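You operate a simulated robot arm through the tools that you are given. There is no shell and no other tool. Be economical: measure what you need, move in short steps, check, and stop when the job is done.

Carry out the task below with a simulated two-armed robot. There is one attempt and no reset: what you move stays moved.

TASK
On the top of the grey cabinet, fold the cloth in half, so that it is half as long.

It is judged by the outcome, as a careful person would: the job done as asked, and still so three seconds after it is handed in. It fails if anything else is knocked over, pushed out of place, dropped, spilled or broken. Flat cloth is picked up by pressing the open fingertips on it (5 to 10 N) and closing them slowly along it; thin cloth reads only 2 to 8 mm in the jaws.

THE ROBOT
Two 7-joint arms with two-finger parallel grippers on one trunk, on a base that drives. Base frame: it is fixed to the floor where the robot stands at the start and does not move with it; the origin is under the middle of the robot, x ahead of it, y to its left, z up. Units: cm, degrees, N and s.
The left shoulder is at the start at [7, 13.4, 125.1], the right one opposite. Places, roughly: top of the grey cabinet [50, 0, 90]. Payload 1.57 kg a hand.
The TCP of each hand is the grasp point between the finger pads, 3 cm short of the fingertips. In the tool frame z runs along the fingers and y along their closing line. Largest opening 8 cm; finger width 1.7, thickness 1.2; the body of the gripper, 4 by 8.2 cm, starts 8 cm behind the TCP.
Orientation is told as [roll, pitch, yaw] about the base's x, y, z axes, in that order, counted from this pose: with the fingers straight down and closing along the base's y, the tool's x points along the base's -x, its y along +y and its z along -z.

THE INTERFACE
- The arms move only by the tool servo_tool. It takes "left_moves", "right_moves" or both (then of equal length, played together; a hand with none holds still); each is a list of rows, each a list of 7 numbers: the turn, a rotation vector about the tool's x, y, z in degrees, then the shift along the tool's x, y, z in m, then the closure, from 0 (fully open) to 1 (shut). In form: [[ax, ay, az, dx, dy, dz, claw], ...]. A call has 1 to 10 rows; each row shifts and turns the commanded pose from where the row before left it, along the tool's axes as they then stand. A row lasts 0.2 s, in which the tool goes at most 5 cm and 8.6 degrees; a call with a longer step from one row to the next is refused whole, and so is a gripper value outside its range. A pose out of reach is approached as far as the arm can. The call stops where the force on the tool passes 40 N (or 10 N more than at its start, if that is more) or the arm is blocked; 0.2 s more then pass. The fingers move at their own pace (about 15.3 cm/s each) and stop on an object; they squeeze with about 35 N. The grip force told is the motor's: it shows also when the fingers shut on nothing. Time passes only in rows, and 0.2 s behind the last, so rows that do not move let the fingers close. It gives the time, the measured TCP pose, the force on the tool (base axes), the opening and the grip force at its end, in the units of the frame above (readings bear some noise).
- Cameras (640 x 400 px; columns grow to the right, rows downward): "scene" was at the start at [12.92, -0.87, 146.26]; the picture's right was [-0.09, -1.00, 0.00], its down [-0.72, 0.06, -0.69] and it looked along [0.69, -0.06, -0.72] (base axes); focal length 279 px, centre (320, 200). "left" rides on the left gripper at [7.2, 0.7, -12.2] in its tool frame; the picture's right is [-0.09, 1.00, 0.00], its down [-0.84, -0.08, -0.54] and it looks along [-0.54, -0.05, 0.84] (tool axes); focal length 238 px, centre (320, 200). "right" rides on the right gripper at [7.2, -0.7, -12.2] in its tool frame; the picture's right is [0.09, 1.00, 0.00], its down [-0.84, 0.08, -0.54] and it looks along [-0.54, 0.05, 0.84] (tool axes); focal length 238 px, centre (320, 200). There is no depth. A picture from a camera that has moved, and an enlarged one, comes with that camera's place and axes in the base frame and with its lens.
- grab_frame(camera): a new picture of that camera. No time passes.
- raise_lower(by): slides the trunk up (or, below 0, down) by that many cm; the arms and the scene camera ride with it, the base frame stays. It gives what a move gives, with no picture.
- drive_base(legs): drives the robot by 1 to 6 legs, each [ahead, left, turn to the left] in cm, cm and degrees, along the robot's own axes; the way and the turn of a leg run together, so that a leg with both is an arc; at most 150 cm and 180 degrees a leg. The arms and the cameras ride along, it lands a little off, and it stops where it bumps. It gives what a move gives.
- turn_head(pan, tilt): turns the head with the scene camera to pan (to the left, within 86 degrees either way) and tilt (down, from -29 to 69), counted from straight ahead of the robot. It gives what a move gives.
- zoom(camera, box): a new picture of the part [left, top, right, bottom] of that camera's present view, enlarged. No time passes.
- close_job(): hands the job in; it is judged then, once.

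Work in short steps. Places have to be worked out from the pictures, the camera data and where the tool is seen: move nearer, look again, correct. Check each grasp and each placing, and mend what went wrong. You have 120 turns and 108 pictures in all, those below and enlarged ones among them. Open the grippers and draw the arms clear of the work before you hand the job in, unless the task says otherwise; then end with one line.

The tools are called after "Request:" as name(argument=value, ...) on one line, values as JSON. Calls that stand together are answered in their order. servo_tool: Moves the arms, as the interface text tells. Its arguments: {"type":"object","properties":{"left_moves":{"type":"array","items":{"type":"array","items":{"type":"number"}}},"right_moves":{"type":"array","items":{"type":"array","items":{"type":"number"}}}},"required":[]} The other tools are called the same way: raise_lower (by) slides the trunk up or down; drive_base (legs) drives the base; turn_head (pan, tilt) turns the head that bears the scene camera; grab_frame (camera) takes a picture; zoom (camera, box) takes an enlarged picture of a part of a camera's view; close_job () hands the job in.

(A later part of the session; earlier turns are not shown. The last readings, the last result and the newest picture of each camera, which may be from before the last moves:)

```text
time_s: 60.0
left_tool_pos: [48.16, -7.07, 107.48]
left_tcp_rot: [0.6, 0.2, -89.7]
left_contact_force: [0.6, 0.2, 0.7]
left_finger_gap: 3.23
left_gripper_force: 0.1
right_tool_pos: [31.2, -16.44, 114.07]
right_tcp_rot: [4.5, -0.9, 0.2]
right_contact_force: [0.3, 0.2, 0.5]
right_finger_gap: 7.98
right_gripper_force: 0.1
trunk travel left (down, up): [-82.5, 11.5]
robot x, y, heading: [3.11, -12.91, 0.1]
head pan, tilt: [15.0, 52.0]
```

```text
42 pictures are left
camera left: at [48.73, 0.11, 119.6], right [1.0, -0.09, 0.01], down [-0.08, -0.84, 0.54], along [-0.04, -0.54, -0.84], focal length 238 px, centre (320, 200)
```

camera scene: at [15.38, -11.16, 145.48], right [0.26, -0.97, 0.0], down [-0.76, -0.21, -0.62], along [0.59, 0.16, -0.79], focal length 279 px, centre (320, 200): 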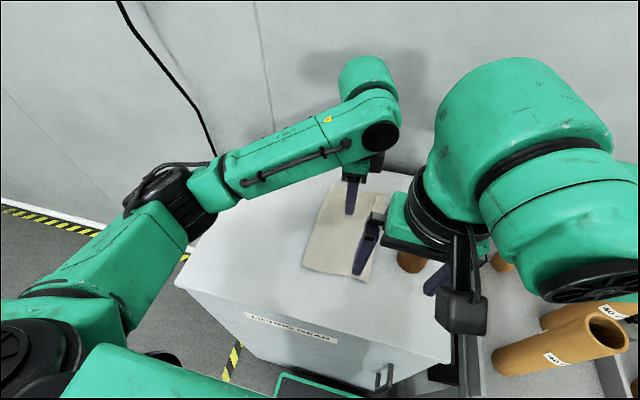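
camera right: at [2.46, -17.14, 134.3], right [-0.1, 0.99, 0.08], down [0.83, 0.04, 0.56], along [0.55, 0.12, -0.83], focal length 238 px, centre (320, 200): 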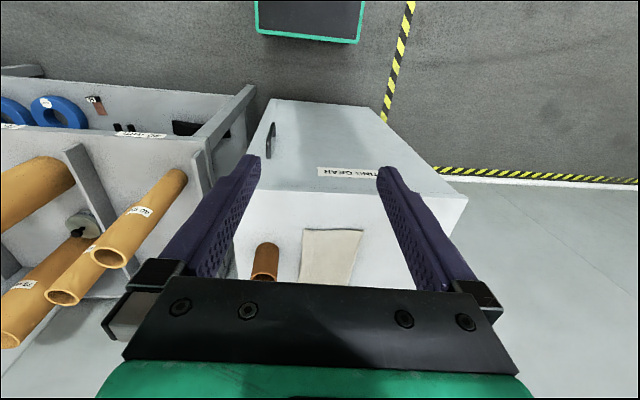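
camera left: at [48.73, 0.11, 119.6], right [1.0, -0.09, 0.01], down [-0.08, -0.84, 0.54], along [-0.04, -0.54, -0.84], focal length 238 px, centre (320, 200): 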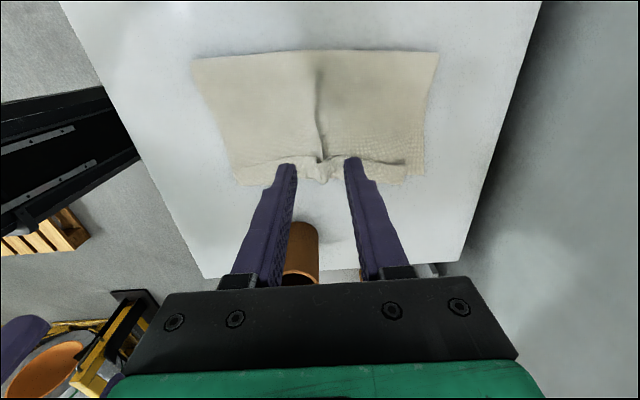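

I'll zoom in on the edge to see its state.

Request:
zoom(camera="left", box=[180, 40, 450, 209])

```text
2.37 times, centred on (315, 124) of left
camera zoom: at [48.73, 0.11, 119.6], right [1.0, -0.09, 0.01], down [-0.08, -0.84, 0.54], along [-0.04, -0.54, -0.84], focal length 564 px, centre (332, 379)
```

zoom: 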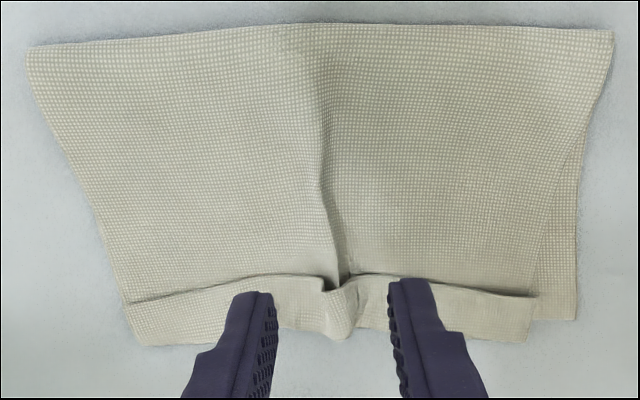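

The hem is clear in this view. I'll have the left hand press and hold the cloth at the far half (x≈55, y≈−6.5), where its camera sees the hem, and use the right hand to push the flap out from the near end.

Request:
servo_tool(left_moves=[[0, 0, 0, 0.002, 0.034, 0, 0.3], [0, 0, 0, 0.002, 0.034, 0, 0.3], [0, 0, 0, 0, 0, 0.04, 0.3], [0, 0, 0, 0, 0, 0.04, 0.3], [0, 0, 0, 0, 0, 0.02, 0.3], [0, 0, 0, 0, 0, 0.004, 0.3], [0, 0, 0, 0, 0, 0.003, 0.3], [0, 0, 0, 0, 0, 0, 0.3]], right_moves=[[0, 0, 0, -0.03, 0, 0, 0.5], [0, 0, 0, -0.035, 0, 0, 1], [0, 0, 0, -0.035, 0, 0, 1], [4.5, 0, 0, 0, 0, 0, 1], [0, 0, 0, 0, 0, 0, 1], [0, 0, 0, 0, 0, 0, 1], [0, 0, 0, 0, 0, 0, 1], [0, 0, 0, 0, 0, 0, 1]])

Request:
grab_frame(camera="left")

Request:
grab_frame(camera="right")

```text
time_s: 61.8
left_tool_pos: [54.96, -6.88, 97.31]
left_tcp_rot: [1.0, 0.0, -89.7]
left_contact_force: [2.1, 0.1, 19.5]
left_finger_gap: 5.44
left_gripper_force: 0.0
right_tool_pos: [40.8, -16.54, 114.18]
right_tcp_rot: [0.1, -1.0, 0.1]
right_contact_force: [0.2, 0.3, 0.4]
right_finger_gap: 0.01
right_gripper_force: 21.7
trunk travel left (down, up): [-82.5, 11.5]
robot x, y, heading: [3.41, -12.74, -0.2]
head pan, tilt: [15.0, 52.0]
```

```text
40 pictures are left
camera left: at [55.47, 0.37, 109.38], right [1.0, -0.09, 0.02], down [-0.08, -0.84, 0.54], along [-0.03, -0.54, -0.84], focal length 238 px, centre (320, 200)
```

left: 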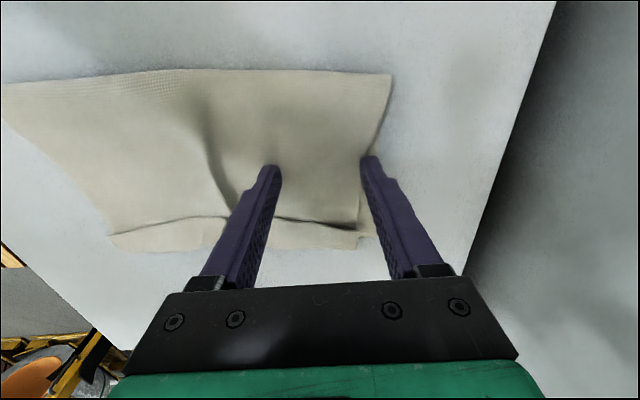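

```text
39 pictures are left
camera right: at [33.4, -17.2, 126.4], right [-0.09, 1.0, 0.0], down [0.83, 0.08, 0.56], along [0.55, 0.05, -0.83], focal length 238 px, centre (320, 200)
```

right: 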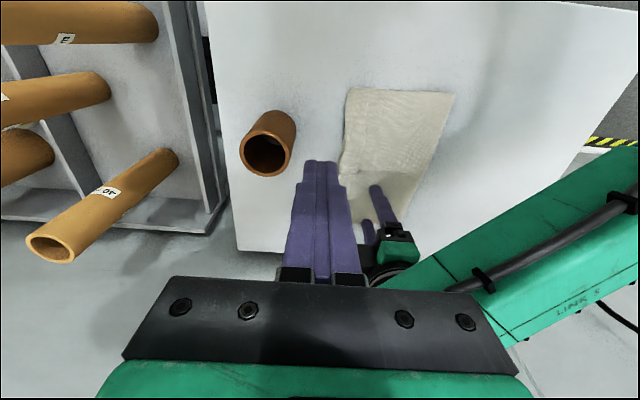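

Left forearm would crowd the right hand there. I'll swap: the right hand will hold the near part with its body tilted away, and the left hand will wedge the flap with its tilted finger, which keeps the left forearm far out. First I turn the left hand back.

Request:
servo_tool(left_moves=[[0, 0, 0, 0, 0, -0.04, 0.3], [0, 0, 0, 0.02, 0, -0.04, 0.5], [0, 0, -8.5, 0, 0, -0.02, 0.75], [0, 0, -8.5, 0, 0, 0, 0.75], [0, 0, -8.5, 0, 0, 0, 0.75], [0, 0, -8.5, 0, 0, 0, 0.75], [0, 0, -8.5, 0, 0, 0, 0.75], [0, 0, -8.5, 0, 0, 0, 0.75], [0, 0, -8.5, 0, 0, 0, 0.75], [0, 0, -8.5, 0, 0, 0, 0.75]])

Request:
servo_tool(left_moves=[[0, 0, -8.5, 0, 0, 0, 0.75], [0, 0, -8.5, 0, 0, 0, 0.75], [0, 0, -5, 0, 0, 0, 0.75], [8.4, 0, 0, 0, 0, 0, 0.75], [8.4, 0, 0, 0, 0, 0, 0.75], [8.4, 0, 0, 0, 0, 0, 0.75], [8.4, 0, 0, 0, 0, 0, 0.75], [7.4, 0, 0, 0, 0, 0, 0.75], [0, 0, 0, 0, 0, 0, 0.75]], right_moves=[[-8, 0, 0, 0, 0, 0, 1], [-8, 0, 0, 0, 0, 0, 1], [-8, 0, 0, 0, 0, 0, 1], [0, 0, 0, 0, 0, 0, 0.75], [0, 0, 0, 0, 0, 0, 0.75], [0, 0, 0, 0, 0, 0, 0.75], [0, 0, 0, 0, 0, 0, 0.75], [0, 0, 0, 0, 0, 0, 0.75], [0, 0, 0, 0, 0, 0, 0.75]])

Request:
grab_frame(camera="left")

Request:
grab_frame(camera="scene")

```text
time_s: 64.0
left_tool_pos: [55.08, -4.81, 107.01]
left_tcp_rot: [0.4, -0.6, -21.5]
left_contact_force: [-0.4, -0.3, 0.2]
left_finger_gap: 2.01
left_gripper_force: 0.1
right_tool_pos: [41.01, -16.45, 114.02]
right_tcp_rot: [0.1, -0.8, 0.2]
right_contact_force: [0.0, -0.1, -0.7]
right_finger_gap: 0.01
right_gripper_force: 21.4
trunk travel left (down, up): [-82.5, 11.5]
robot x, y, heading: [3.0, -12.8, -0.1]
head pan, tilt: [15.0, 52.0]
```

```text
time_s: 66.0
left_tool_pos: [55.03, -4.72, 107.06]
left_tcp_rot: [-40.9, -0.7, 0.2]
left_contact_force: [-0.7, -0.8, 0.9]
left_finger_gap: 1.98
left_gripper_force: 0.0
right_tool_pos: [41.19, -16.44, 114.1]
right_tcp_rot: [24.1, -0.9, 0.1]
right_contact_force: [-0.8, -0.3, -0.9]
right_finger_gap: 1.98
right_gripper_force: 0.1
trunk travel left (down, up): [-82.5, 11.5]
robot x, y, heading: [3.32, -12.8, 0.3]
head pan, tilt: [15.0, 52.0]
```

```text
38 pictures are left
camera left: at [47.84, 3.74, 115.69], right [0.1, 0.75, -0.65], down [0.83, 0.3, 0.47], along [0.55, -0.59, -0.59], focal length 238 px, centre (320, 200)
```

left: 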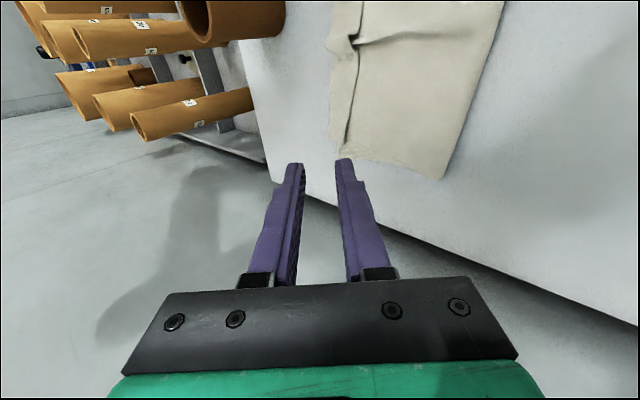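

```text
37 pictures are left
camera scene: at [15.37, -11.22, 145.48], right [0.26, -0.97, 0.0], down [-0.76, -0.21, -0.62], along [0.59, 0.16, -0.79], focal length 279 px, centre (320, 200)
```

scene: 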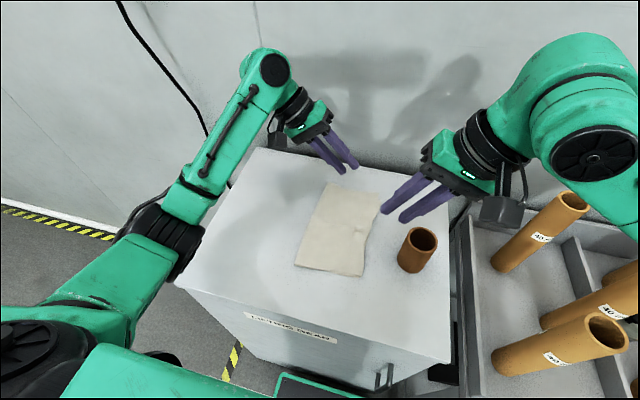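

Both arms are now well separated. I'll bring the right hand down on the top layer at about (43, −7) as the hold.

Request:
servo_tool(right_moves=[[0, 0, 0, -0.0036, 0.0045, 0.036, 1], [0, 0, 0, -0.0036, 0.0045, 0.036, 1], [0, 0, 0, -0.0036, 0.0045, 0.036, 1], [0, 0, 0, -0.0036, 0.0045, 0.036, 1], [0, 0, 0, -0.0036, 0.0045, 0.036, 1], [0, 0, 0, 0, -0.0025, 0.0055, 1], [0, 0, 0, 0, -0.002, 0.0045, 1], [0, 0, 0, 0, -0.001, 0.003, 1], [0, 0, 0, 0, 0, 0, 1]])

Request:
grab_frame(camera="scene")

Request:
grab_frame(camera="right")

```text
time_s: 68.0
left_tool_pos: [55.2, -4.58, 107.1]
left_tcp_rot: [-40.9, -0.7, 0.4]
left_contact_force: [-0.5, 0.2, 0.5]
left_finger_gap: 2.01
left_gripper_force: 0.0
right_tool_pos: [43.25, -7.19, 97.35]
right_tcp_rot: [24.0, -0.8, 0.1]
right_contact_force: [1.1, 0.1, 2.0]
right_finger_gap: 0.0
right_gripper_force: 20.7
trunk travel left (down, up): [-82.5, 11.5]
robot x, y, heading: [2.99, -12.73, 0.1]
head pan, tilt: [15.0, 52.0]
```

```text
36 pictures are left
camera scene: at [15.35, -11.17, 145.49], right [0.26, -0.97, 0.0], down [-0.76, -0.21, -0.62], along [0.59, 0.16, -0.79], focal length 279 px, centre (320, 200)
```

scene: 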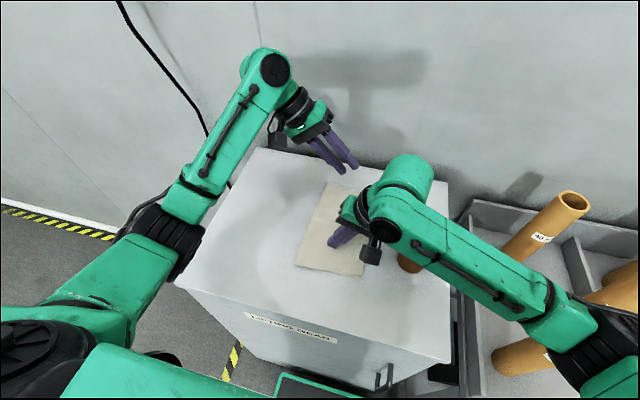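

```text
35 pictures are left
camera right: at [35.88, -12.78, 108.15], right [-0.1, 0.91, 0.41], down [0.83, -0.15, 0.54], along [0.55, 0.39, -0.74], focal length 238 px, centre (320, 200)
```

right: 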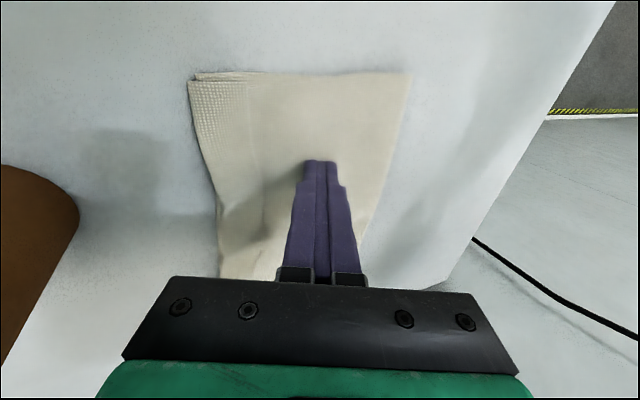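

Right is in contact. I'll press it more firmly and bring the left wedge down just behind the flap's edge at x≈53.

Request:
servo_tool(left_moves=[[0, 0, 0, 0.0073, 0.0088, 0.03, 0.75], [0, 0, 0, 0.0073, 0.0088, 0.03, 0.75], [0, 0, 0, 0.0073, 0.0088, 0.03, 0.75], [0, 0, 0, 0, 0.003, 0.0035, 0.75], [0, 0, 0, 0, 0, 0, 0.75]], right_moves=[[0, 0, 0, 0, -0.0014, 0.0032, 1], [0, 0, 0, 0, -0.0005, 0.001, 1], [0, 0, 0, 0, 0, 0, 1], [0, 0, 0, 0, 0, 0, 1], [0, 0, 0, 0, 0, 0, 1]])

Request:
grab_frame(camera="left")

```text
time_s: 69.2
left_tool_pos: [53.0, -8.85, 97.84]
left_tcp_rot: [-40.9, -0.9, 0.2]
left_contact_force: [-0.3, 0.2, 0.7]
left_finger_gap: 1.93
left_gripper_force: 0.1
right_tool_pos: [43.51, -6.99, 97.27]
right_tcp_rot: [24.5, -1.5, -0.1]
right_contact_force: [-2.7, -1.3, 15.1]
right_finger_gap: 0.0
right_gripper_force: 21.4
trunk travel left (down, up): [-82.5, 11.5]
robot x, y, heading: [3.42, -13.14, 0.3]
head pan, tilt: [15.0, 52.0]
stopped in row 5 (right hand): the force on the tool passed its limit (the readings are from after the stop); the commanded pose is now the measured one
```

```text
34 pictures are left
camera left: at [45.7, -0.34, 106.47], right [0.1, 0.75, -0.65], down [0.83, 0.3, 0.47], along [0.55, -0.59, -0.59], focal length 238 px, centre (320, 200)
```

left: 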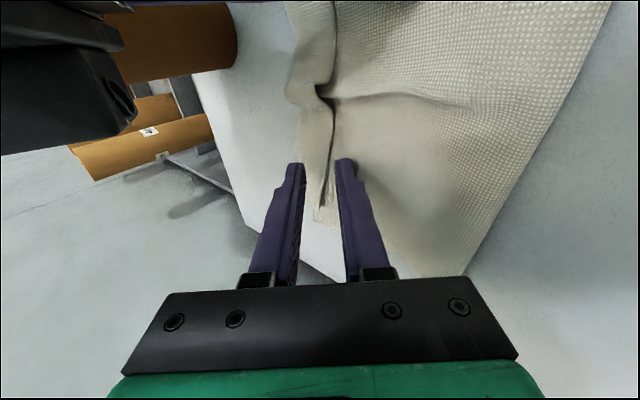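

Wedge is right behind the flap with the cloth held. I'll sweep toward −y at light contact.

Request:
servo_tool(left_moves=[[0, 0, 0, 0, 0.0008, 0.001, 0.75], [0, 0, 0, 0, -0.003, 0.0026, 0.75], [0, 0, 0, 0, -0.003, 0.0026, 0.75], [0, 0, 0, 0, -0.003, 0.0026, 0.75], [0, 0, 0, 0, -0.003, 0.0026, 0.75], [0, 0, 0, 0, -0.003, 0.0026, 0.75], [0, 0, 0, 0, 0, 0, 0.75]])

Request:
grab_frame(camera="left")

```text
time_s: 70.8
left_tool_pos: [52.82, -10.66, 97.81]
left_tcp_rot: [-40.9, -0.9, 0.3]
left_contact_force: [-1.0, 2.5, 8.6]
left_finger_gap: 1.72
left_gripper_force: 0.1
right_tool_pos: [43.36, -7.0, 97.32]
right_tcp_rot: [24.3, -1.5, -0.1]
right_contact_force: [6.3, -0.2, 22.8]
right_finger_gap: 0.01
right_gripper_force: 21.1
trunk travel left (down, up): [-82.5, 11.5]
robot x, y, heading: [3.01, -13.0, 0.2]
head pan, tilt: [15.0, 52.0]
```

```text
33 pictures are left
camera left: at [45.61, -2.17, 106.36], right [0.1, 0.75, -0.65], down [0.83, 0.3, 0.47], along [0.55, -0.59, -0.59], focal length 238 px, centre (320, 200)
```

left: 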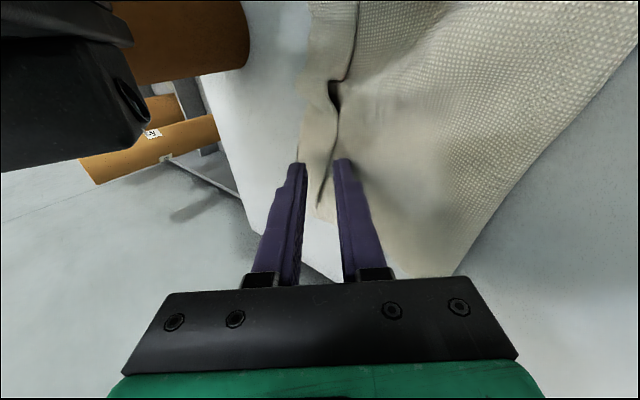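

It is pressing too hard and shearing the cloth. I'll ease up 1.5 mm and keep sweeping.

Request:
servo_tool(left_moves=[[0, 0, 0, 0, -0.001, -0.0013, 0.75], [0, 0, 0, 0, -0.003, 0.0026, 0.75], [0, 0, 0, 0, -0.003, 0.0026, 0.75], [0, 0, 0, 0, -0.003, 0.0026, 0.75], [0, 0, 0, 0, -0.003, 0.0026, 0.75], [0, 0, 0, 0, 0, 0, 0.75]])

Request:
grab_frame(camera="left")

```text
time_s: 72.2
left_tool_pos: [52.9, -12.24, 97.96]
left_tcp_rot: [-41.0, -0.9, 0.3]
left_contact_force: [-0.1, 0.3, 0.4]
left_finger_gap: 2.02
left_gripper_force: 0.1
right_tool_pos: [43.46, -6.92, 97.37]
right_tcp_rot: [24.5, -1.4, -0.1]
right_contact_force: [3.6, 1.6, 27.7]
right_finger_gap: 0.0
right_gripper_force: 20.9
trunk travel left (down, up): [-82.5, 11.5]
robot x, y, heading: [3.2, -13.02, 0.5]
head pan, tilt: [15.0, 52.0]
```

```text
32 pictures are left
camera left: at [45.6, -3.88, 106.62], right [0.1, 0.75, -0.65], down [0.83, 0.3, 0.47], along [0.55, -0.59, -0.59], focal length 238 px, centre (320, 200)
```

left: 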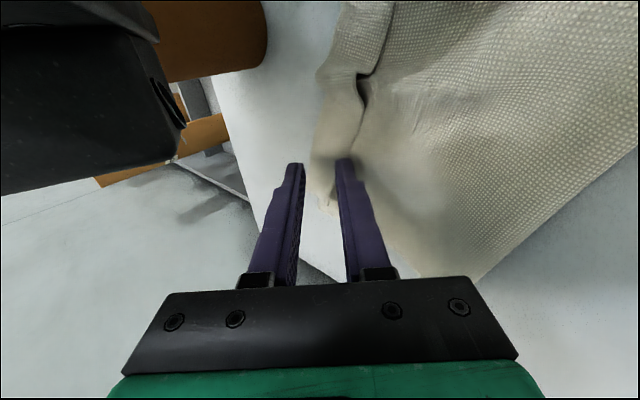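

The lower finger now appears to be at or under the flap here. I'll close the jaws and see whether they catch just the flap.

Request:
servo_tool(left_moves=[[0, 0, 0, 0, 0, 0.002, 0.8], [0, 0, 0, 0, 0, 0.002, 0.87], [0, 0, 0, 0, 0, 0, 0.95], [0, 0, 0, 0, 0, 0, 1], [0, 0, 0, 0, 0, 0, 1], [0, 0, 0, 0, 0, 0, 1]])

Request:
grab_frame(camera="left")

```text
time_s: 73.6
left_tool_pos: [52.8, -12.5, 97.73]
left_tcp_rot: [-41.0, -1.0, 0.3]
left_contact_force: [0.6, 0.0, 1.2]
left_finger_gap: 0.01
left_gripper_force: 21.4
right_tool_pos: [43.3, -6.91, 97.18]
right_tcp_rot: [24.5, -1.3, 0.0]
right_contact_force: [3.4, 2.1, 28.1]
right_finger_gap: 0.01
right_gripper_force: 21.2
trunk travel left (down, up): [-82.5, 11.5]
robot x, y, heading: [3.33, -12.48, 0.4]
head pan, tilt: [15.0, 52.0]
```

```text
31 pictures are left
camera left: at [45.56, -4.15, 106.38], right [0.1, 0.75, -0.65], down [0.83, 0.3, 0.47], along [0.55, -0.59, -0.59], focal length 238 px, centre (320, 200)
```

left: 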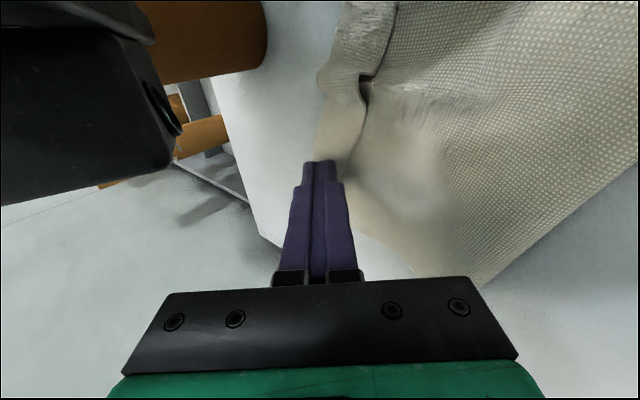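

Nothing was caught. With the fingers closed and low, I'll sweep a further 3 cm to carry the flap over, then lift and look.

Request:
servo_tool(left_moves=[[0, 0, 0, 0, -0.0045, 0.0039, 1], [0, 0, 0, 0, -0.0045, 0.0039, 1], [0, 0, 0, 0, -0.0045, 0.0039, 1], [0, 0, 0, 0, -0.0045, 0.0039, 1], [0, 0, 0, 0, -0.0045, 0.0039, 1], [0, 0, 0, 0, -0.02, -0.02, 1], [0, 0, 0, 0, -0.02, -0.03, 1], [0, 0, 0, 0, 0, -0.04, 1], [0, 0, 0, 0, 0, -0.03, 1], [0, 0, 0, 0, 0, 0, 1]])

Request:
grab_frame(camera="left")

```text
time_s: 74.5
left_tool_pos: [53.32, -14.14, 97.51]
left_tcp_rot: [-40.5, -1.2, 0.5]
left_contact_force: [-0.3, 8.6, 10.2]
left_finger_gap: 0.0
left_gripper_force: 21.1
right_tool_pos: [43.61, -7.16, 97.29]
right_tcp_rot: [24.3, -1.4, -0.4]
right_contact_force: [-2.1, -5.6, 8.9]
right_finger_gap: 0.0
right_gripper_force: 21.3
trunk travel left (down, up): [-82.5, 11.5]
robot x, y, heading: [3.4, -12.89, 0.2]
head pan, tilt: [15.0, 52.0]
stopped in row 4 (right hand): the force on the tool passed its limit (the readings are from after the stop); the commanded pose is now the measured one
```

```text
30 pictures are left
camera left: at [45.83, -5.71, 106.28], right [0.1, 0.76, -0.64], down [0.83, 0.3, 0.48], along [0.56, -0.58, -0.6], focal length 238 px, centre (320, 200)
```

left: 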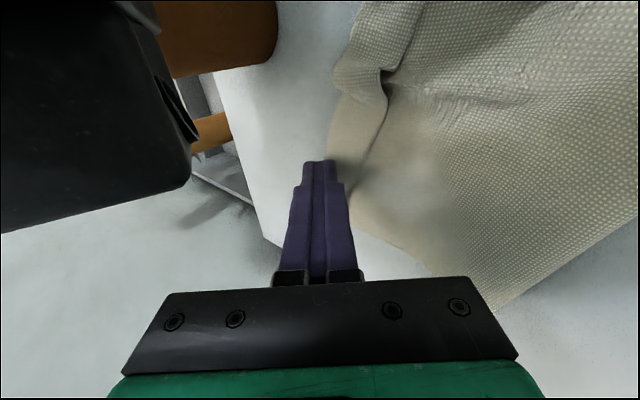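

The flap isn't flipping this way. I'll lift both hands and view the overall state.

Request:
servo_tool(left_moves=[[0, 0, 0, 0, 0, -0.03, 1], [0, 0, 0, 0, 0, -0.04, 1], [0, 0, 0, 0, 0, -0.04, 1], [0, 0, 0, 0, 0, 0, 1]], right_moves=[[0, 0, 0, 0, 0.01, -0.03, 1], [0, 0, 0, 0, 0, -0.04, 1], [0, 0, 0, 0, 0, -0.045, 1], [0, 0, 0, 0, 0, 0, 1]])

Request:
grab_frame(camera="left")

Request:
grab_frame(camera="right")

```text
time_s: 75.5
left_tool_pos: [53.32, -6.73, 106.17]
left_tcp_rot: [-40.5, -0.9, 0.4]
left_contact_force: [-0.5, -0.9, 0.4]
left_finger_gap: 0.0
left_gripper_force: 20.9
right_tool_pos: [43.72, -11.11, 107.77]
right_tcp_rot: [24.2, -1.2, -0.4]
right_contact_force: [-0.6, -0.1, -1.0]
right_finger_gap: 0.0
right_gripper_force: 20.8
trunk travel left (down, up): [-82.5, 11.5]
robot x, y, heading: [3.22, -12.92, 0.2]
head pan, tilt: [15.0, 52.0]
```

```text
29 pictures are left
camera left: at [45.92, 1.68, 114.75], right [0.1, 0.76, -0.64], down [0.83, 0.3, 0.48], along [0.55, -0.58, -0.6], focal length 238 px, centre (320, 200)
```

left: 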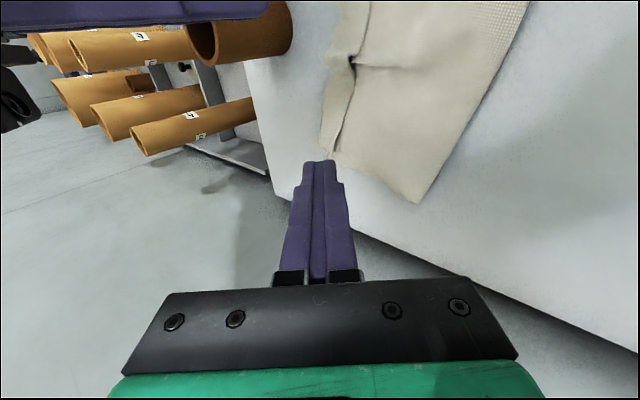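

```text
28 pictures are left
camera right: at [36.23, -16.75, 118.52], right [-0.09, 0.91, 0.41], down [0.82, -0.16, 0.54], along [0.56, 0.39, -0.73], focal length 238 px, centre (320, 200)
```

right: 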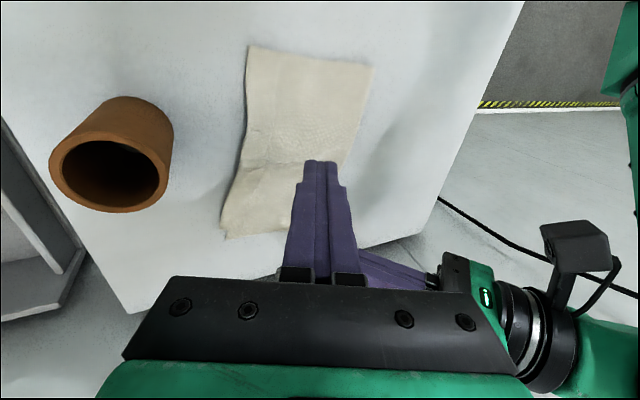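

The hem persists, and more pushing only disturbs the cloth. I'll clear both hands from the view to judge the overall fold.

Request:
servo_tool(left_moves=[[0, 0, 0, 0, 0.02, -0.03, 1], [0, 0, 0, 0, 0.02, -0.03, 1], [0, 0, 0, 0, 0.03, 0, 1], [0, 0, 0, 0, 0, 0, 1]], right_moves=[[0, 0, 0, 0, 0, -0.03, 1], [0, 0, 0, 0, -0.03, -0.01, 1], [0, 0, 0, 0, -0.03, 0, 1], [0, 0, 0, 0, 0, 0, 1]])

Request:
zoom(camera="scene", box=[260, 150, 440, 290])

```text
time_s: 76.5
left_tool_pos: [53.28, 2.24, 105.81]
left_tcp_rot: [-40.5, -0.9, 0.2]
left_contact_force: [0.3, -0.2, -1.1]
left_finger_gap: 0.01
left_gripper_force: 21.0
right_tool_pos: [43.56, -17.85, 109.04]
right_tcp_rot: [24.1, -1.3, -0.4]
right_contact_force: [0.0, 0.1, 0.7]
right_finger_gap: 0.02
right_gripper_force: 21.4
trunk travel left (down, up): [-82.5, 11.5]
robot x, y, heading: [3.21, -12.69, -0.1]
head pan, tilt: [15.0, 52.0]
```

```text
2.86 times, centred on (350, 220) of scene
camera zoom: at [15.4, -11.06, 145.48], right [0.26, -0.97, 0.0], down [-0.76, -0.21, -0.62], along [0.59, 0.16, -0.79], focal length 797 px, centre (234, 143)
```

zoom: 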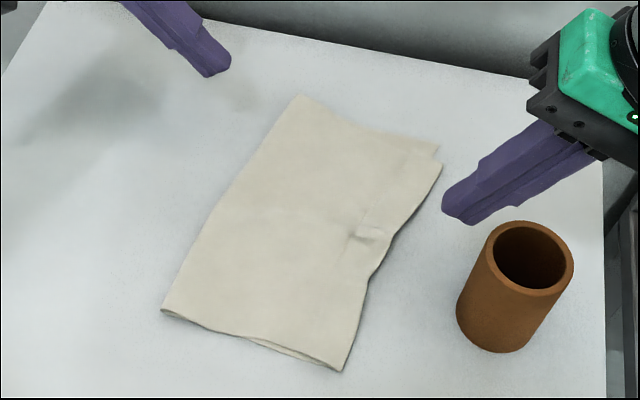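

That looks tidy apart from a small notch mid-edge. I'll check the hem from the right hand's camera.

Request:
grab_frame(camera="right")

Request:
zoom(camera="right", box=[240, 20, 460, 158])

```text
26 pictures are left
camera right: at [36.02, -23.6, 119.81], right [-0.1, 0.91, 0.4], down [0.82, -0.16, 0.54], along [0.56, 0.39, -0.73], focal length 238 px, centre (320, 200)
```

right: 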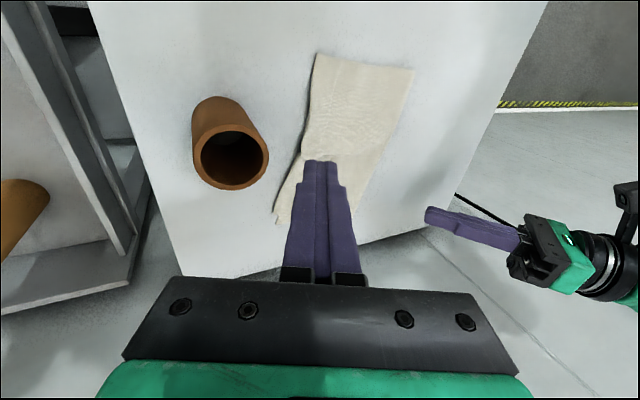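

```text
2.90 times, centred on (350, 89) of right
camera zoom: at [36.02, -23.6, 119.81], right [-0.1, 0.91, 0.4], down [0.82, -0.16, 0.54], along [0.56, 0.39, -0.73], focal length 691 px, centre (233, 522)
```

zoom: 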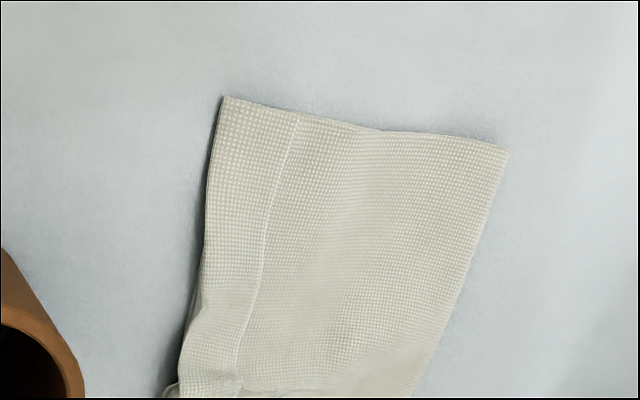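

The hem is still on top, with the layers otherwise lying well. One more method: the left hand pins the top layer firmly just inside the flap (x≈51) while the right finger presses on the flap itself and rolls it outward, clear of the cup.

Request:
servo_tool(left_moves=[[0, 0, 0, 0.0058, -0.0075, 0.0324, 1], [0, 0, 0, 0.0058, -0.0075, 0.0324, 1], [0, 0, 0, 0.0058, -0.0075, 0.0324, 1], [0, 0, 0, 0.0058, -0.0075, 0.0324, 1], [0, 0, 0, 0, 0.0032, 0.0038, 1], [0, 0, 0, 0, 0.0026, 0.003, 1], [0, 0, 0, 0, 0, 0, 1]], right_moves=[[0, 0, 0, -0.037, 0, 0, 1], [0, 0, 0, -0.037, 0, 0, 1], [0, 0, 0, 0, -0.0052, 0.028, 1], [0, 0, 0, 0, -0.0052, 0.028, 1], [0, 0, 0, 0, -0.0052, 0.028, 1], [0, 0, 0, 0, -0.0052, 0.026, 1], [0, 0, 0, 0, 0, 0, 1]])

Request:
grab_frame(camera="left")

Request:
grab_frame(camera="right")

```text
time_s: 78.2
left_tool_pos: [50.88, -8.52, 97.17]
left_tcp_rot: [-40.4, -1.0, 0.4]
left_contact_force: [0.9, 0.1, 4.7]
left_finger_gap: 0.0
left_gripper_force: 21.7
right_tool_pos: [51.11, -15.68, 98.29]
right_tcp_rot: [24.2, -1.3, -0.5]
right_contact_force: [-1.1, -0.6, -0.8]
right_finger_gap: 0.0
right_gripper_force: 21.0
trunk travel left (down, up): [-82.5, 11.5]
robot x, y, heading: [2.82, -12.81, 0.0]
head pan, tilt: [15.0, 52.0]
```

```text
24 pictures are left
camera left: at [43.58, -0.09, 105.79], right [0.1, 0.76, -0.64], down [0.83, 0.3, 0.48], along [0.55, -0.58, -0.6], focal length 238 px, centre (320, 200)
```

left: 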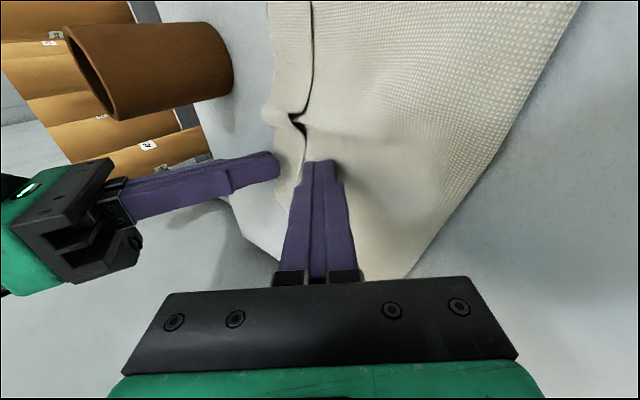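

```text
23 pictures are left
camera right: at [43.56, -21.2, 108.98], right [-0.1, 0.91, 0.41], down [0.82, -0.16, 0.55], along [0.56, 0.39, -0.73], focal length 238 px, centre (320, 200)
```

right: 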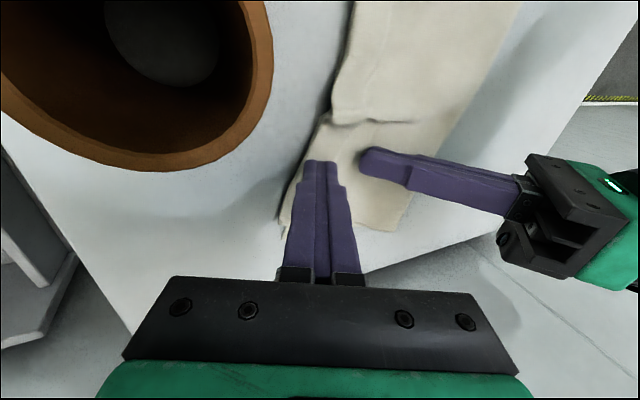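

Good configuration, with the hands on opposite sides of the flap. I'll nudge the right tip 0.8 cm inward, lower it onto the flap, and press the left hold harder.

Request:
servo_tool(left_moves=[[0, 0, 0, 0, 0.0018, 0.0021, 1], [0, 0, 0, 0, 0, 0, 1], [0, 0, 0, 0, 0, 0, 1], [0, 0, 0, 0, 0, 0, 1]], right_moves=[[0, 0, 0, 0, 0.0073, 0.0032, 1], [0, 0, 0, 0, -0.002, 0.0045, 1], [0, 0, 0, 0, -0.0015, 0.0035, 1], [0, 0, 0, 0, 0, 0, 1]])

```text
time_s: 79.2
left_tool_pos: [50.87, -8.36, 97.1]
left_tcp_rot: [-40.6, -1.2, 0.5]
left_contact_force: [5.5, 2.3, 29.7]
left_finger_gap: 0.0
left_gripper_force: 21.4
right_tool_pos: [50.71, -14.7, 97.7]
right_tcp_rot: [24.2, -1.3, -0.3]
right_contact_force: [-0.5, -0.4, 0.7]
right_finger_gap: 0.02
right_gripper_force: 21.1
trunk travel left (down, up): [-82.5, 11.5]
robot x, y, heading: [2.83, -12.81, 0.1]
head pan, tilt: [15.0, 52.0]
```

Left holds at 30 N. I'll lower the right until it touches and begin dragging outward.

Request:
servo_tool(right_moves=[[0, 0, 0, 0, -0.0016, 0.0036, 1], [0, 0, 0, 0, -0.0004, 0.001, 1], [0, 0, 0, 0, -0.0046, -0.002, 1], [0, 0, 0, 0, -0.0046, -0.002, 1], [0, 0, 0, 0, -0.0046, -0.002, 1], [0, 0, 0, 0, 0, 0, 1]])

Request:
grab_frame(camera="left")

```text
time_s: 80.5
left_tool_pos: [50.52, -8.53, 97.03]
left_tcp_rot: [-40.6, -1.3, 0.4]
left_contact_force: [5.4, -3.0, 32.1]
left_finger_gap: 0.0
left_gripper_force: 21.5
right_tool_pos: [50.8, -16.25, 97.34]
right_tcp_rot: [24.2, -1.5, -0.3]
right_contact_force: [0.8, 5.2, 8.4]
right_finger_gap: 0.02
right_gripper_force: 20.9
trunk travel left (down, up): [-82.5, 11.5]
robot x, y, heading: [3.04, -12.77, -0.1]
head pan, tilt: [15.0, 52.0]
```

```text
22 pictures are left
camera left: at [43.26, -0.05, 105.67], right [0.1, 0.76, -0.65], down [0.82, 0.3, 0.48], along [0.56, -0.58, -0.59], focal length 238 px, centre (320, 200)
```

left: 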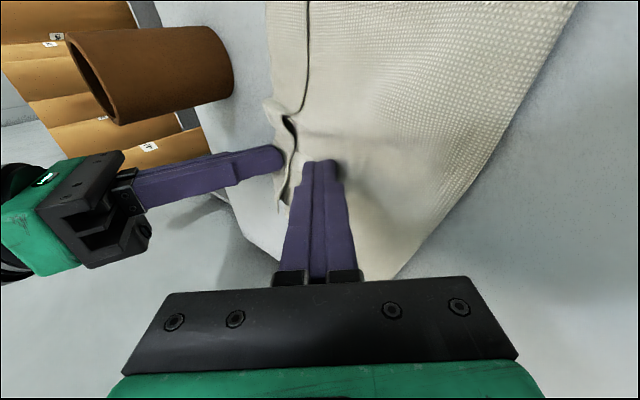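

The flap edge is moving outward near the fingertip. I'll continue.

Request:
servo_tool(right_moves=[[0, 0, 0, 0, -0.0046, -0.002, 1], [0, 0, 0, 0, -0.0046, -0.002, 1], [0, 0, 0, 0, -0.0046, -0.002, 1], [0, 0, 0, 0, -0.0046, -0.002, 1], [0, 0, 0, 0, -0.0046, -0.002, 1], [0, 0, 0, 0, 0, 0, 1]])

Request:
grab_frame(camera="left")

```text
time_s: 82.0
left_tool_pos: [50.65, -8.53, 96.95]
left_tcp_rot: [-40.4, -1.3, 0.3]
left_contact_force: [2.9, -0.4, 34.1]
left_finger_gap: 0.0
left_gripper_force: 21.1
right_tool_pos: [50.47, -18.85, 97.25]
right_tcp_rot: [24.1, -1.5, -0.3]
right_contact_force: [-0.6, -0.9, 0.3]
right_finger_gap: 0.01
right_gripper_force: 21.1
trunk travel left (down, up): [-82.5, 11.5]
robot x, y, heading: [3.13, -13.03, 0.1]
head pan, tilt: [15.0, 52.0]
```

```text
21 pictures are left
camera left: at [43.27, -0.07, 105.68], right [0.1, 0.76, -0.64], down [0.82, 0.3, 0.48], along [0.56, -0.58, -0.59], focal length 238 px, centre (320, 200)
```

left: 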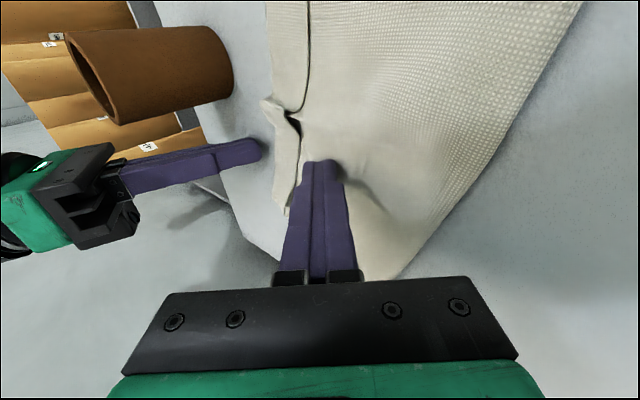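

The finger slipped off past the bend because its contact was too near it. I'll repeat starting closer to the flap's free edge and pressing a bit harder.

Request:
servo_tool(right_moves=[[0, 0, 0, 0, 0.006, -0.0135, 1], [0, 0, 0, 0, 0.0226, 0.01, 1], [0, 0, 0, 0, 0.0226, 0.01, 1], [0, 0, 0, 0, -0.004, 0.009, 1], [0, 0, 0, 0, -0.0024, 0.0054, 1], [0, 0, 0, 0, -0.0004, 0.001, 1], [0, 0, 0, 0, 0, 0, 1]])

Request:
grab_frame(camera="left")

```text
time_s: 83.5
left_tool_pos: [50.5, -8.45, 97.12]
left_tcp_rot: [-40.4, -1.3, 0.4]
left_contact_force: [5.5, -0.3, 26.3]
left_finger_gap: 0.04
left_gripper_force: 21.4
right_tool_pos: [50.72, -13.94, 97.52]
right_tcp_rot: [24.4, -1.9, -0.4]
right_contact_force: [1.7, -1.3, 26.3]
right_finger_gap: 0.01
right_gripper_force: 21.2
trunk travel left (down, up): [-82.5, 11.5]
robot x, y, heading: [3.48, -12.81, 0.0]
head pan, tilt: [15.0, 52.0]
```

```text
20 pictures are left
camera left: at [43.11, -0.1, 105.71], right [0.1, 0.76, -0.64], down [0.82, 0.3, 0.48], along [0.56, -0.58, -0.59], focal length 238 px, centre (320, 200)
```

left: 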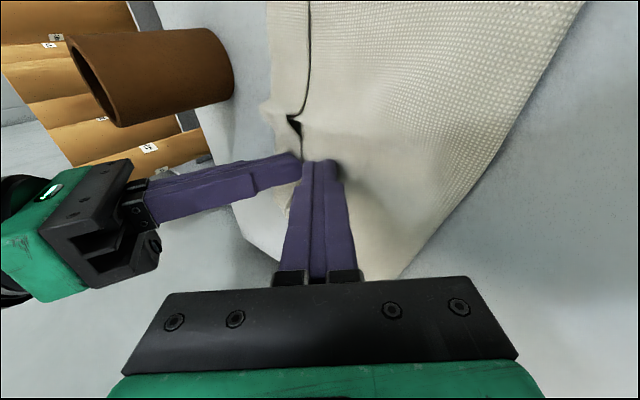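

Right presses at 26 N on the flap close to its edge. I'll ease to around 15 N and drag out.

Request:
servo_tool(right_moves=[[0, 0, 0, 0, 0.0003, -0.0006, 1], [0, 0, 0, 0, -0.0046, -0.002, 1], [0, 0, 0, 0, -0.0046, -0.002, 1], [0, 0, 0, 0, -0.0046, -0.002, 1], [0, 0, 0, 0, -0.0046, -0.002, 1], [0, 0, 0, 0, -0.0046, -0.002, 1], [0, 0, 0, 0, 0, 0, 1]])

Request:
grab_frame(camera="left")

```text
time_s: 85.2
left_tool_pos: [50.33, -8.41, 97.02]
left_tcp_rot: [-40.6, -1.3, 0.2]
left_contact_force: [2.7, -8.3, 21.4]
left_finger_gap: 0.0
left_gripper_force: 21.5
right_tool_pos: [50.39, -16.24, 97.29]
right_tcp_rot: [24.3, -1.7, -0.3]
right_contact_force: [-0.1, 11.2, 29.2]
right_finger_gap: 0.01
right_gripper_force: 20.8
trunk travel left (down, up): [-82.5, 11.5]
robot x, y, heading: [3.53, -13.08, 0.1]
head pan, tilt: [15.0, 52.0]
```

```text
19 pictures are left
camera left: at [42.98, -0.01, 105.7], right [0.1, 0.76, -0.65], down [0.82, 0.3, 0.48], along [0.56, -0.58, -0.59], focal length 238 px, centre (320, 200)
```

left: 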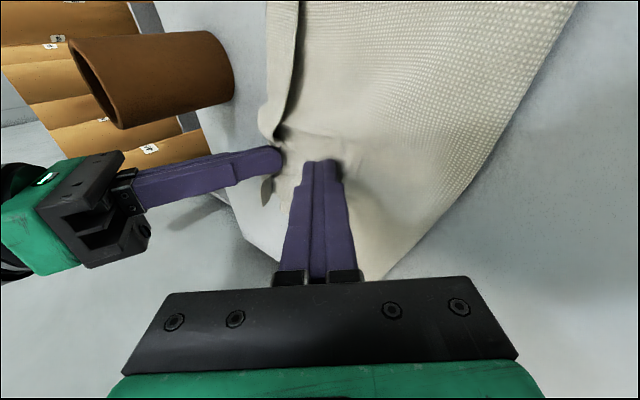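

It works: the far part of the flap is turning out. I'll keep dragging.

Request:
servo_tool(right_moves=[[0, 0, 0, 0, -0.0046, -0.002, 1], [0, 0, 0, 0, -0.0046, -0.002, 1], [0, 0, 0, 0, -0.0046, -0.002, 1], [0, 0, 0, 0, -0.0046, -0.002, 1], [0, 0, 0, 0, -0.0046, -0.002, 1], [0, 0, 0, 0, -0.0046, -0.002, 1], [0, 0, 0, 0, 0, 0, 1]])

Request:
grab_frame(camera="left")

```text
time_s: 86.8
left_tool_pos: [50.35, -8.41, 97.14]
left_tcp_rot: [-40.6, -1.3, 0.3]
left_contact_force: [-0.9, -11.2, 20.4]
left_finger_gap: 0.0
left_gripper_force: 21.5
right_tool_pos: [50.48, -19.29, 97.2]
right_tcp_rot: [24.2, -1.7, -0.3]
right_contact_force: [-0.7, 14.2, 24.0]
right_finger_gap: 0.0
right_gripper_force: 21.4
trunk travel left (down, up): [-82.5, 11.5]
robot x, y, heading: [2.96, -12.78, 0.3]
head pan, tilt: [15.0, 52.0]
```

```text
18 pictures are left
camera left: at [42.99, 0.02, 105.7], right [0.1, 0.76, -0.65], down [0.82, 0.3, 0.48], along [0.56, -0.58, -0.59], focal length 238 px, centre (320, 200)
```

left: 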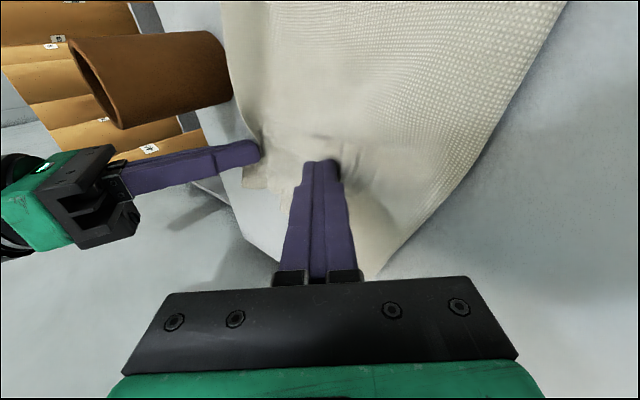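

The hem has flipped out along its whole length. I'll lift the right hand straight up, clear both hands, and look.

Request:
servo_tool(right_moves=[[0, 0, 0, 0, 0.012, -0.027, 1], [0, 0, 0, 0, 0.016, -0.036, 1], [0, 0, 0, 0, 0.016, -0.036, 1], [0, 0, 0, 0, -0.03, 0, 1], [0, 0, 0, 0, 0, 0, 1]], left_moves=[[0, 0, 0, 0, -0.008, -0.009, 1], [0, 0, 0, 0, -0.015, -0.03, 1], [0, 0, 0, 0, -0.015, -0.04, 1], [0, 0, 0, 0, 0.02, -0.04, 1], [0, 0, 0, 0, 0, 0, 1]])

Request:
zoom(camera="scene", box=[260, 150, 440, 290])

Request:
grab_frame(camera="left")

```text
time_s: 88.0
left_tool_pos: [50.69, -2.51, 107.07]
left_tcp_rot: [-40.4, -0.9, 0.5]
left_contact_force: [-0.4, -0.2, -0.7]
left_finger_gap: 0.0
left_gripper_force: 21.5
right_tool_pos: [50.67, -22.19, 106.67]
right_tcp_rot: [24.3, -1.3, -0.4]
right_contact_force: [0.3, 0.1, 0.9]
right_finger_gap: 0.0
right_gripper_force: 21.3
trunk travel left (down, up): [-82.5, 11.5]
robot x, y, heading: [3.2, -13.04, 0.1]
head pan, tilt: [15.0, 52.0]
```

```text
2.86 times, centred on (350, 220) of scene
camera zoom: at [15.34, -11.16, 145.48], right [0.26, -0.97, 0.0], down [-0.76, -0.21, -0.62], along [0.59, 0.16, -0.79], focal length 797 px, centre (234, 143)
```

zoom: 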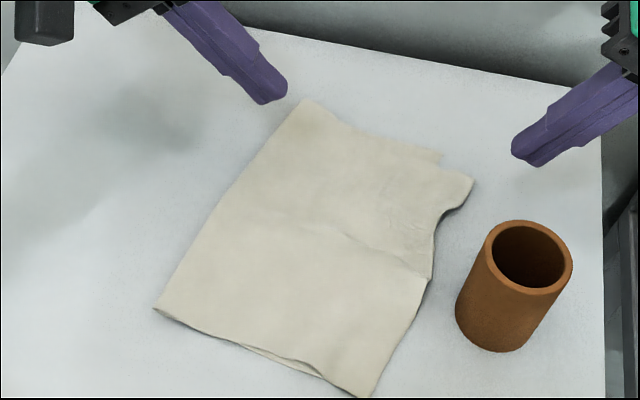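

```text
16 pictures are left
camera left: at [43.38, 5.92, 115.81], right [0.1, 0.76, -0.64], down [0.83, 0.3, 0.48], along [0.55, -0.58, -0.6], focal length 238 px, centre (320, 200)
```

left: 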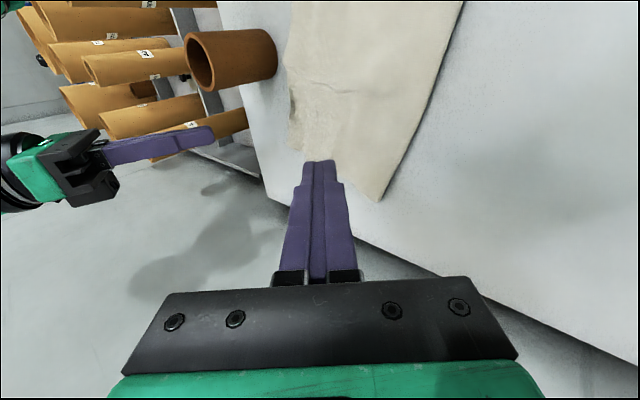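

The true edge is out, but the far end is skewed: the fold is at y≈−5 there versus 0.6 at the near end, and the top layer overhangs about 2.5 cm. I'll drag the far part of the top layer toward +y with light contact to straighten it.

Request:
servo_tool(left_moves=[[0, 0, 0, -0.0095, -0.001, 0.0315, 1], [0, 0, 0, -0.0095, -0.001, 0.0315, 1], [0, 0, 0, -0.0095, -0.001, 0.0315, 1], [0, 0, 0, -0.0095, -0.001, 0.0315, 1], [0, 0, 0, 0, 0.0026, 0.003, 1], [0, 0, 0, 0, 0.0014, 0.0016, 1], [0, 0, 0, 0, 0, 0, 1]])

```text
time_s: 89.5
left_tool_pos: [54.87, -10.73, 97.1]
left_tcp_rot: [-40.6, -1.0, 0.4]
left_contact_force: [0.7, 0.0, 5.8]
left_finger_gap: 0.0
left_gripper_force: 21.5
right_tool_pos: [50.82, -22.1, 106.67]
right_tcp_rot: [24.2, -1.3, -0.4]
right_contact_force: [0.0, 0.3, 0.2]
right_finger_gap: 0.0
right_gripper_force: 21.2
trunk travel left (down, up): [-82.5, 11.5]
robot x, y, heading: [3.02, -12.93, 0.2]
head pan, tilt: [15.0, 52.0]
```

Contact is at 5.8 N. I'll drag 3 cm toward +y, lift and look.

Request:
servo_tool(left_moves=[[0, 0, 0, 0, 0.0038, -0.0033, 1], [0, 0, 0, 0, 0.0038, -0.0033, 1], [0, 0, 0, 0, 0.0038, -0.0033, 1], [0, 0, 0, 0, 0.0038, -0.0033, 1], [0, 0, 0, 0, 0.0038, -0.0033, 1], [0, 0, 0, 0, 0.0038, -0.0033, 1], [0, 0, 0, 0, -0.02, -0.0235, 1], [0, 0, 0, 0, -0.02, -0.0235, 1], [0, 0, 0, 0, 0, -0.04, 1], [0, 0, 0, 0, 0, 0, 1]])

Request:
zoom(camera="scene", box=[260, 150, 440, 290])

```text
time_s: 91.8
left_tool_pos: [54.58, -4.85, 106.36]
left_tcp_rot: [-40.4, -0.9, 0.3]
left_contact_force: [-0.2, 0.1, 0.1]
left_finger_gap: 0.0
left_gripper_force: 20.6
right_tool_pos: [50.85, -22.21, 106.69]
right_tcp_rot: [24.2, -1.3, -0.4]
right_contact_force: [-0.5, 0.4, 0.2]
right_finger_gap: 0.0
right_gripper_force: 21.2
trunk travel left (down, up): [-82.5, 11.5]
robot x, y, heading: [3.27, -13.18, -0.0]
head pan, tilt: [15.0, 52.0]
```

```text
2.86 times, centred on (350, 220) of scene
camera zoom: at [15.4, -11.19, 145.48], right [0.26, -0.97, 0.0], down [-0.76, -0.21, -0.62], along [0.59, 0.16, -0.79], focal length 797 px, centre (234, 143)
```

zoom: 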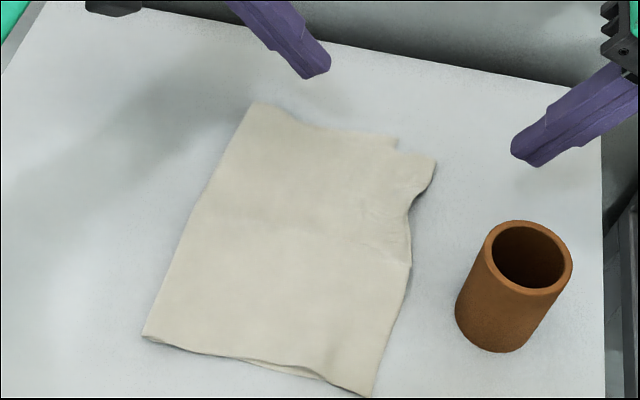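

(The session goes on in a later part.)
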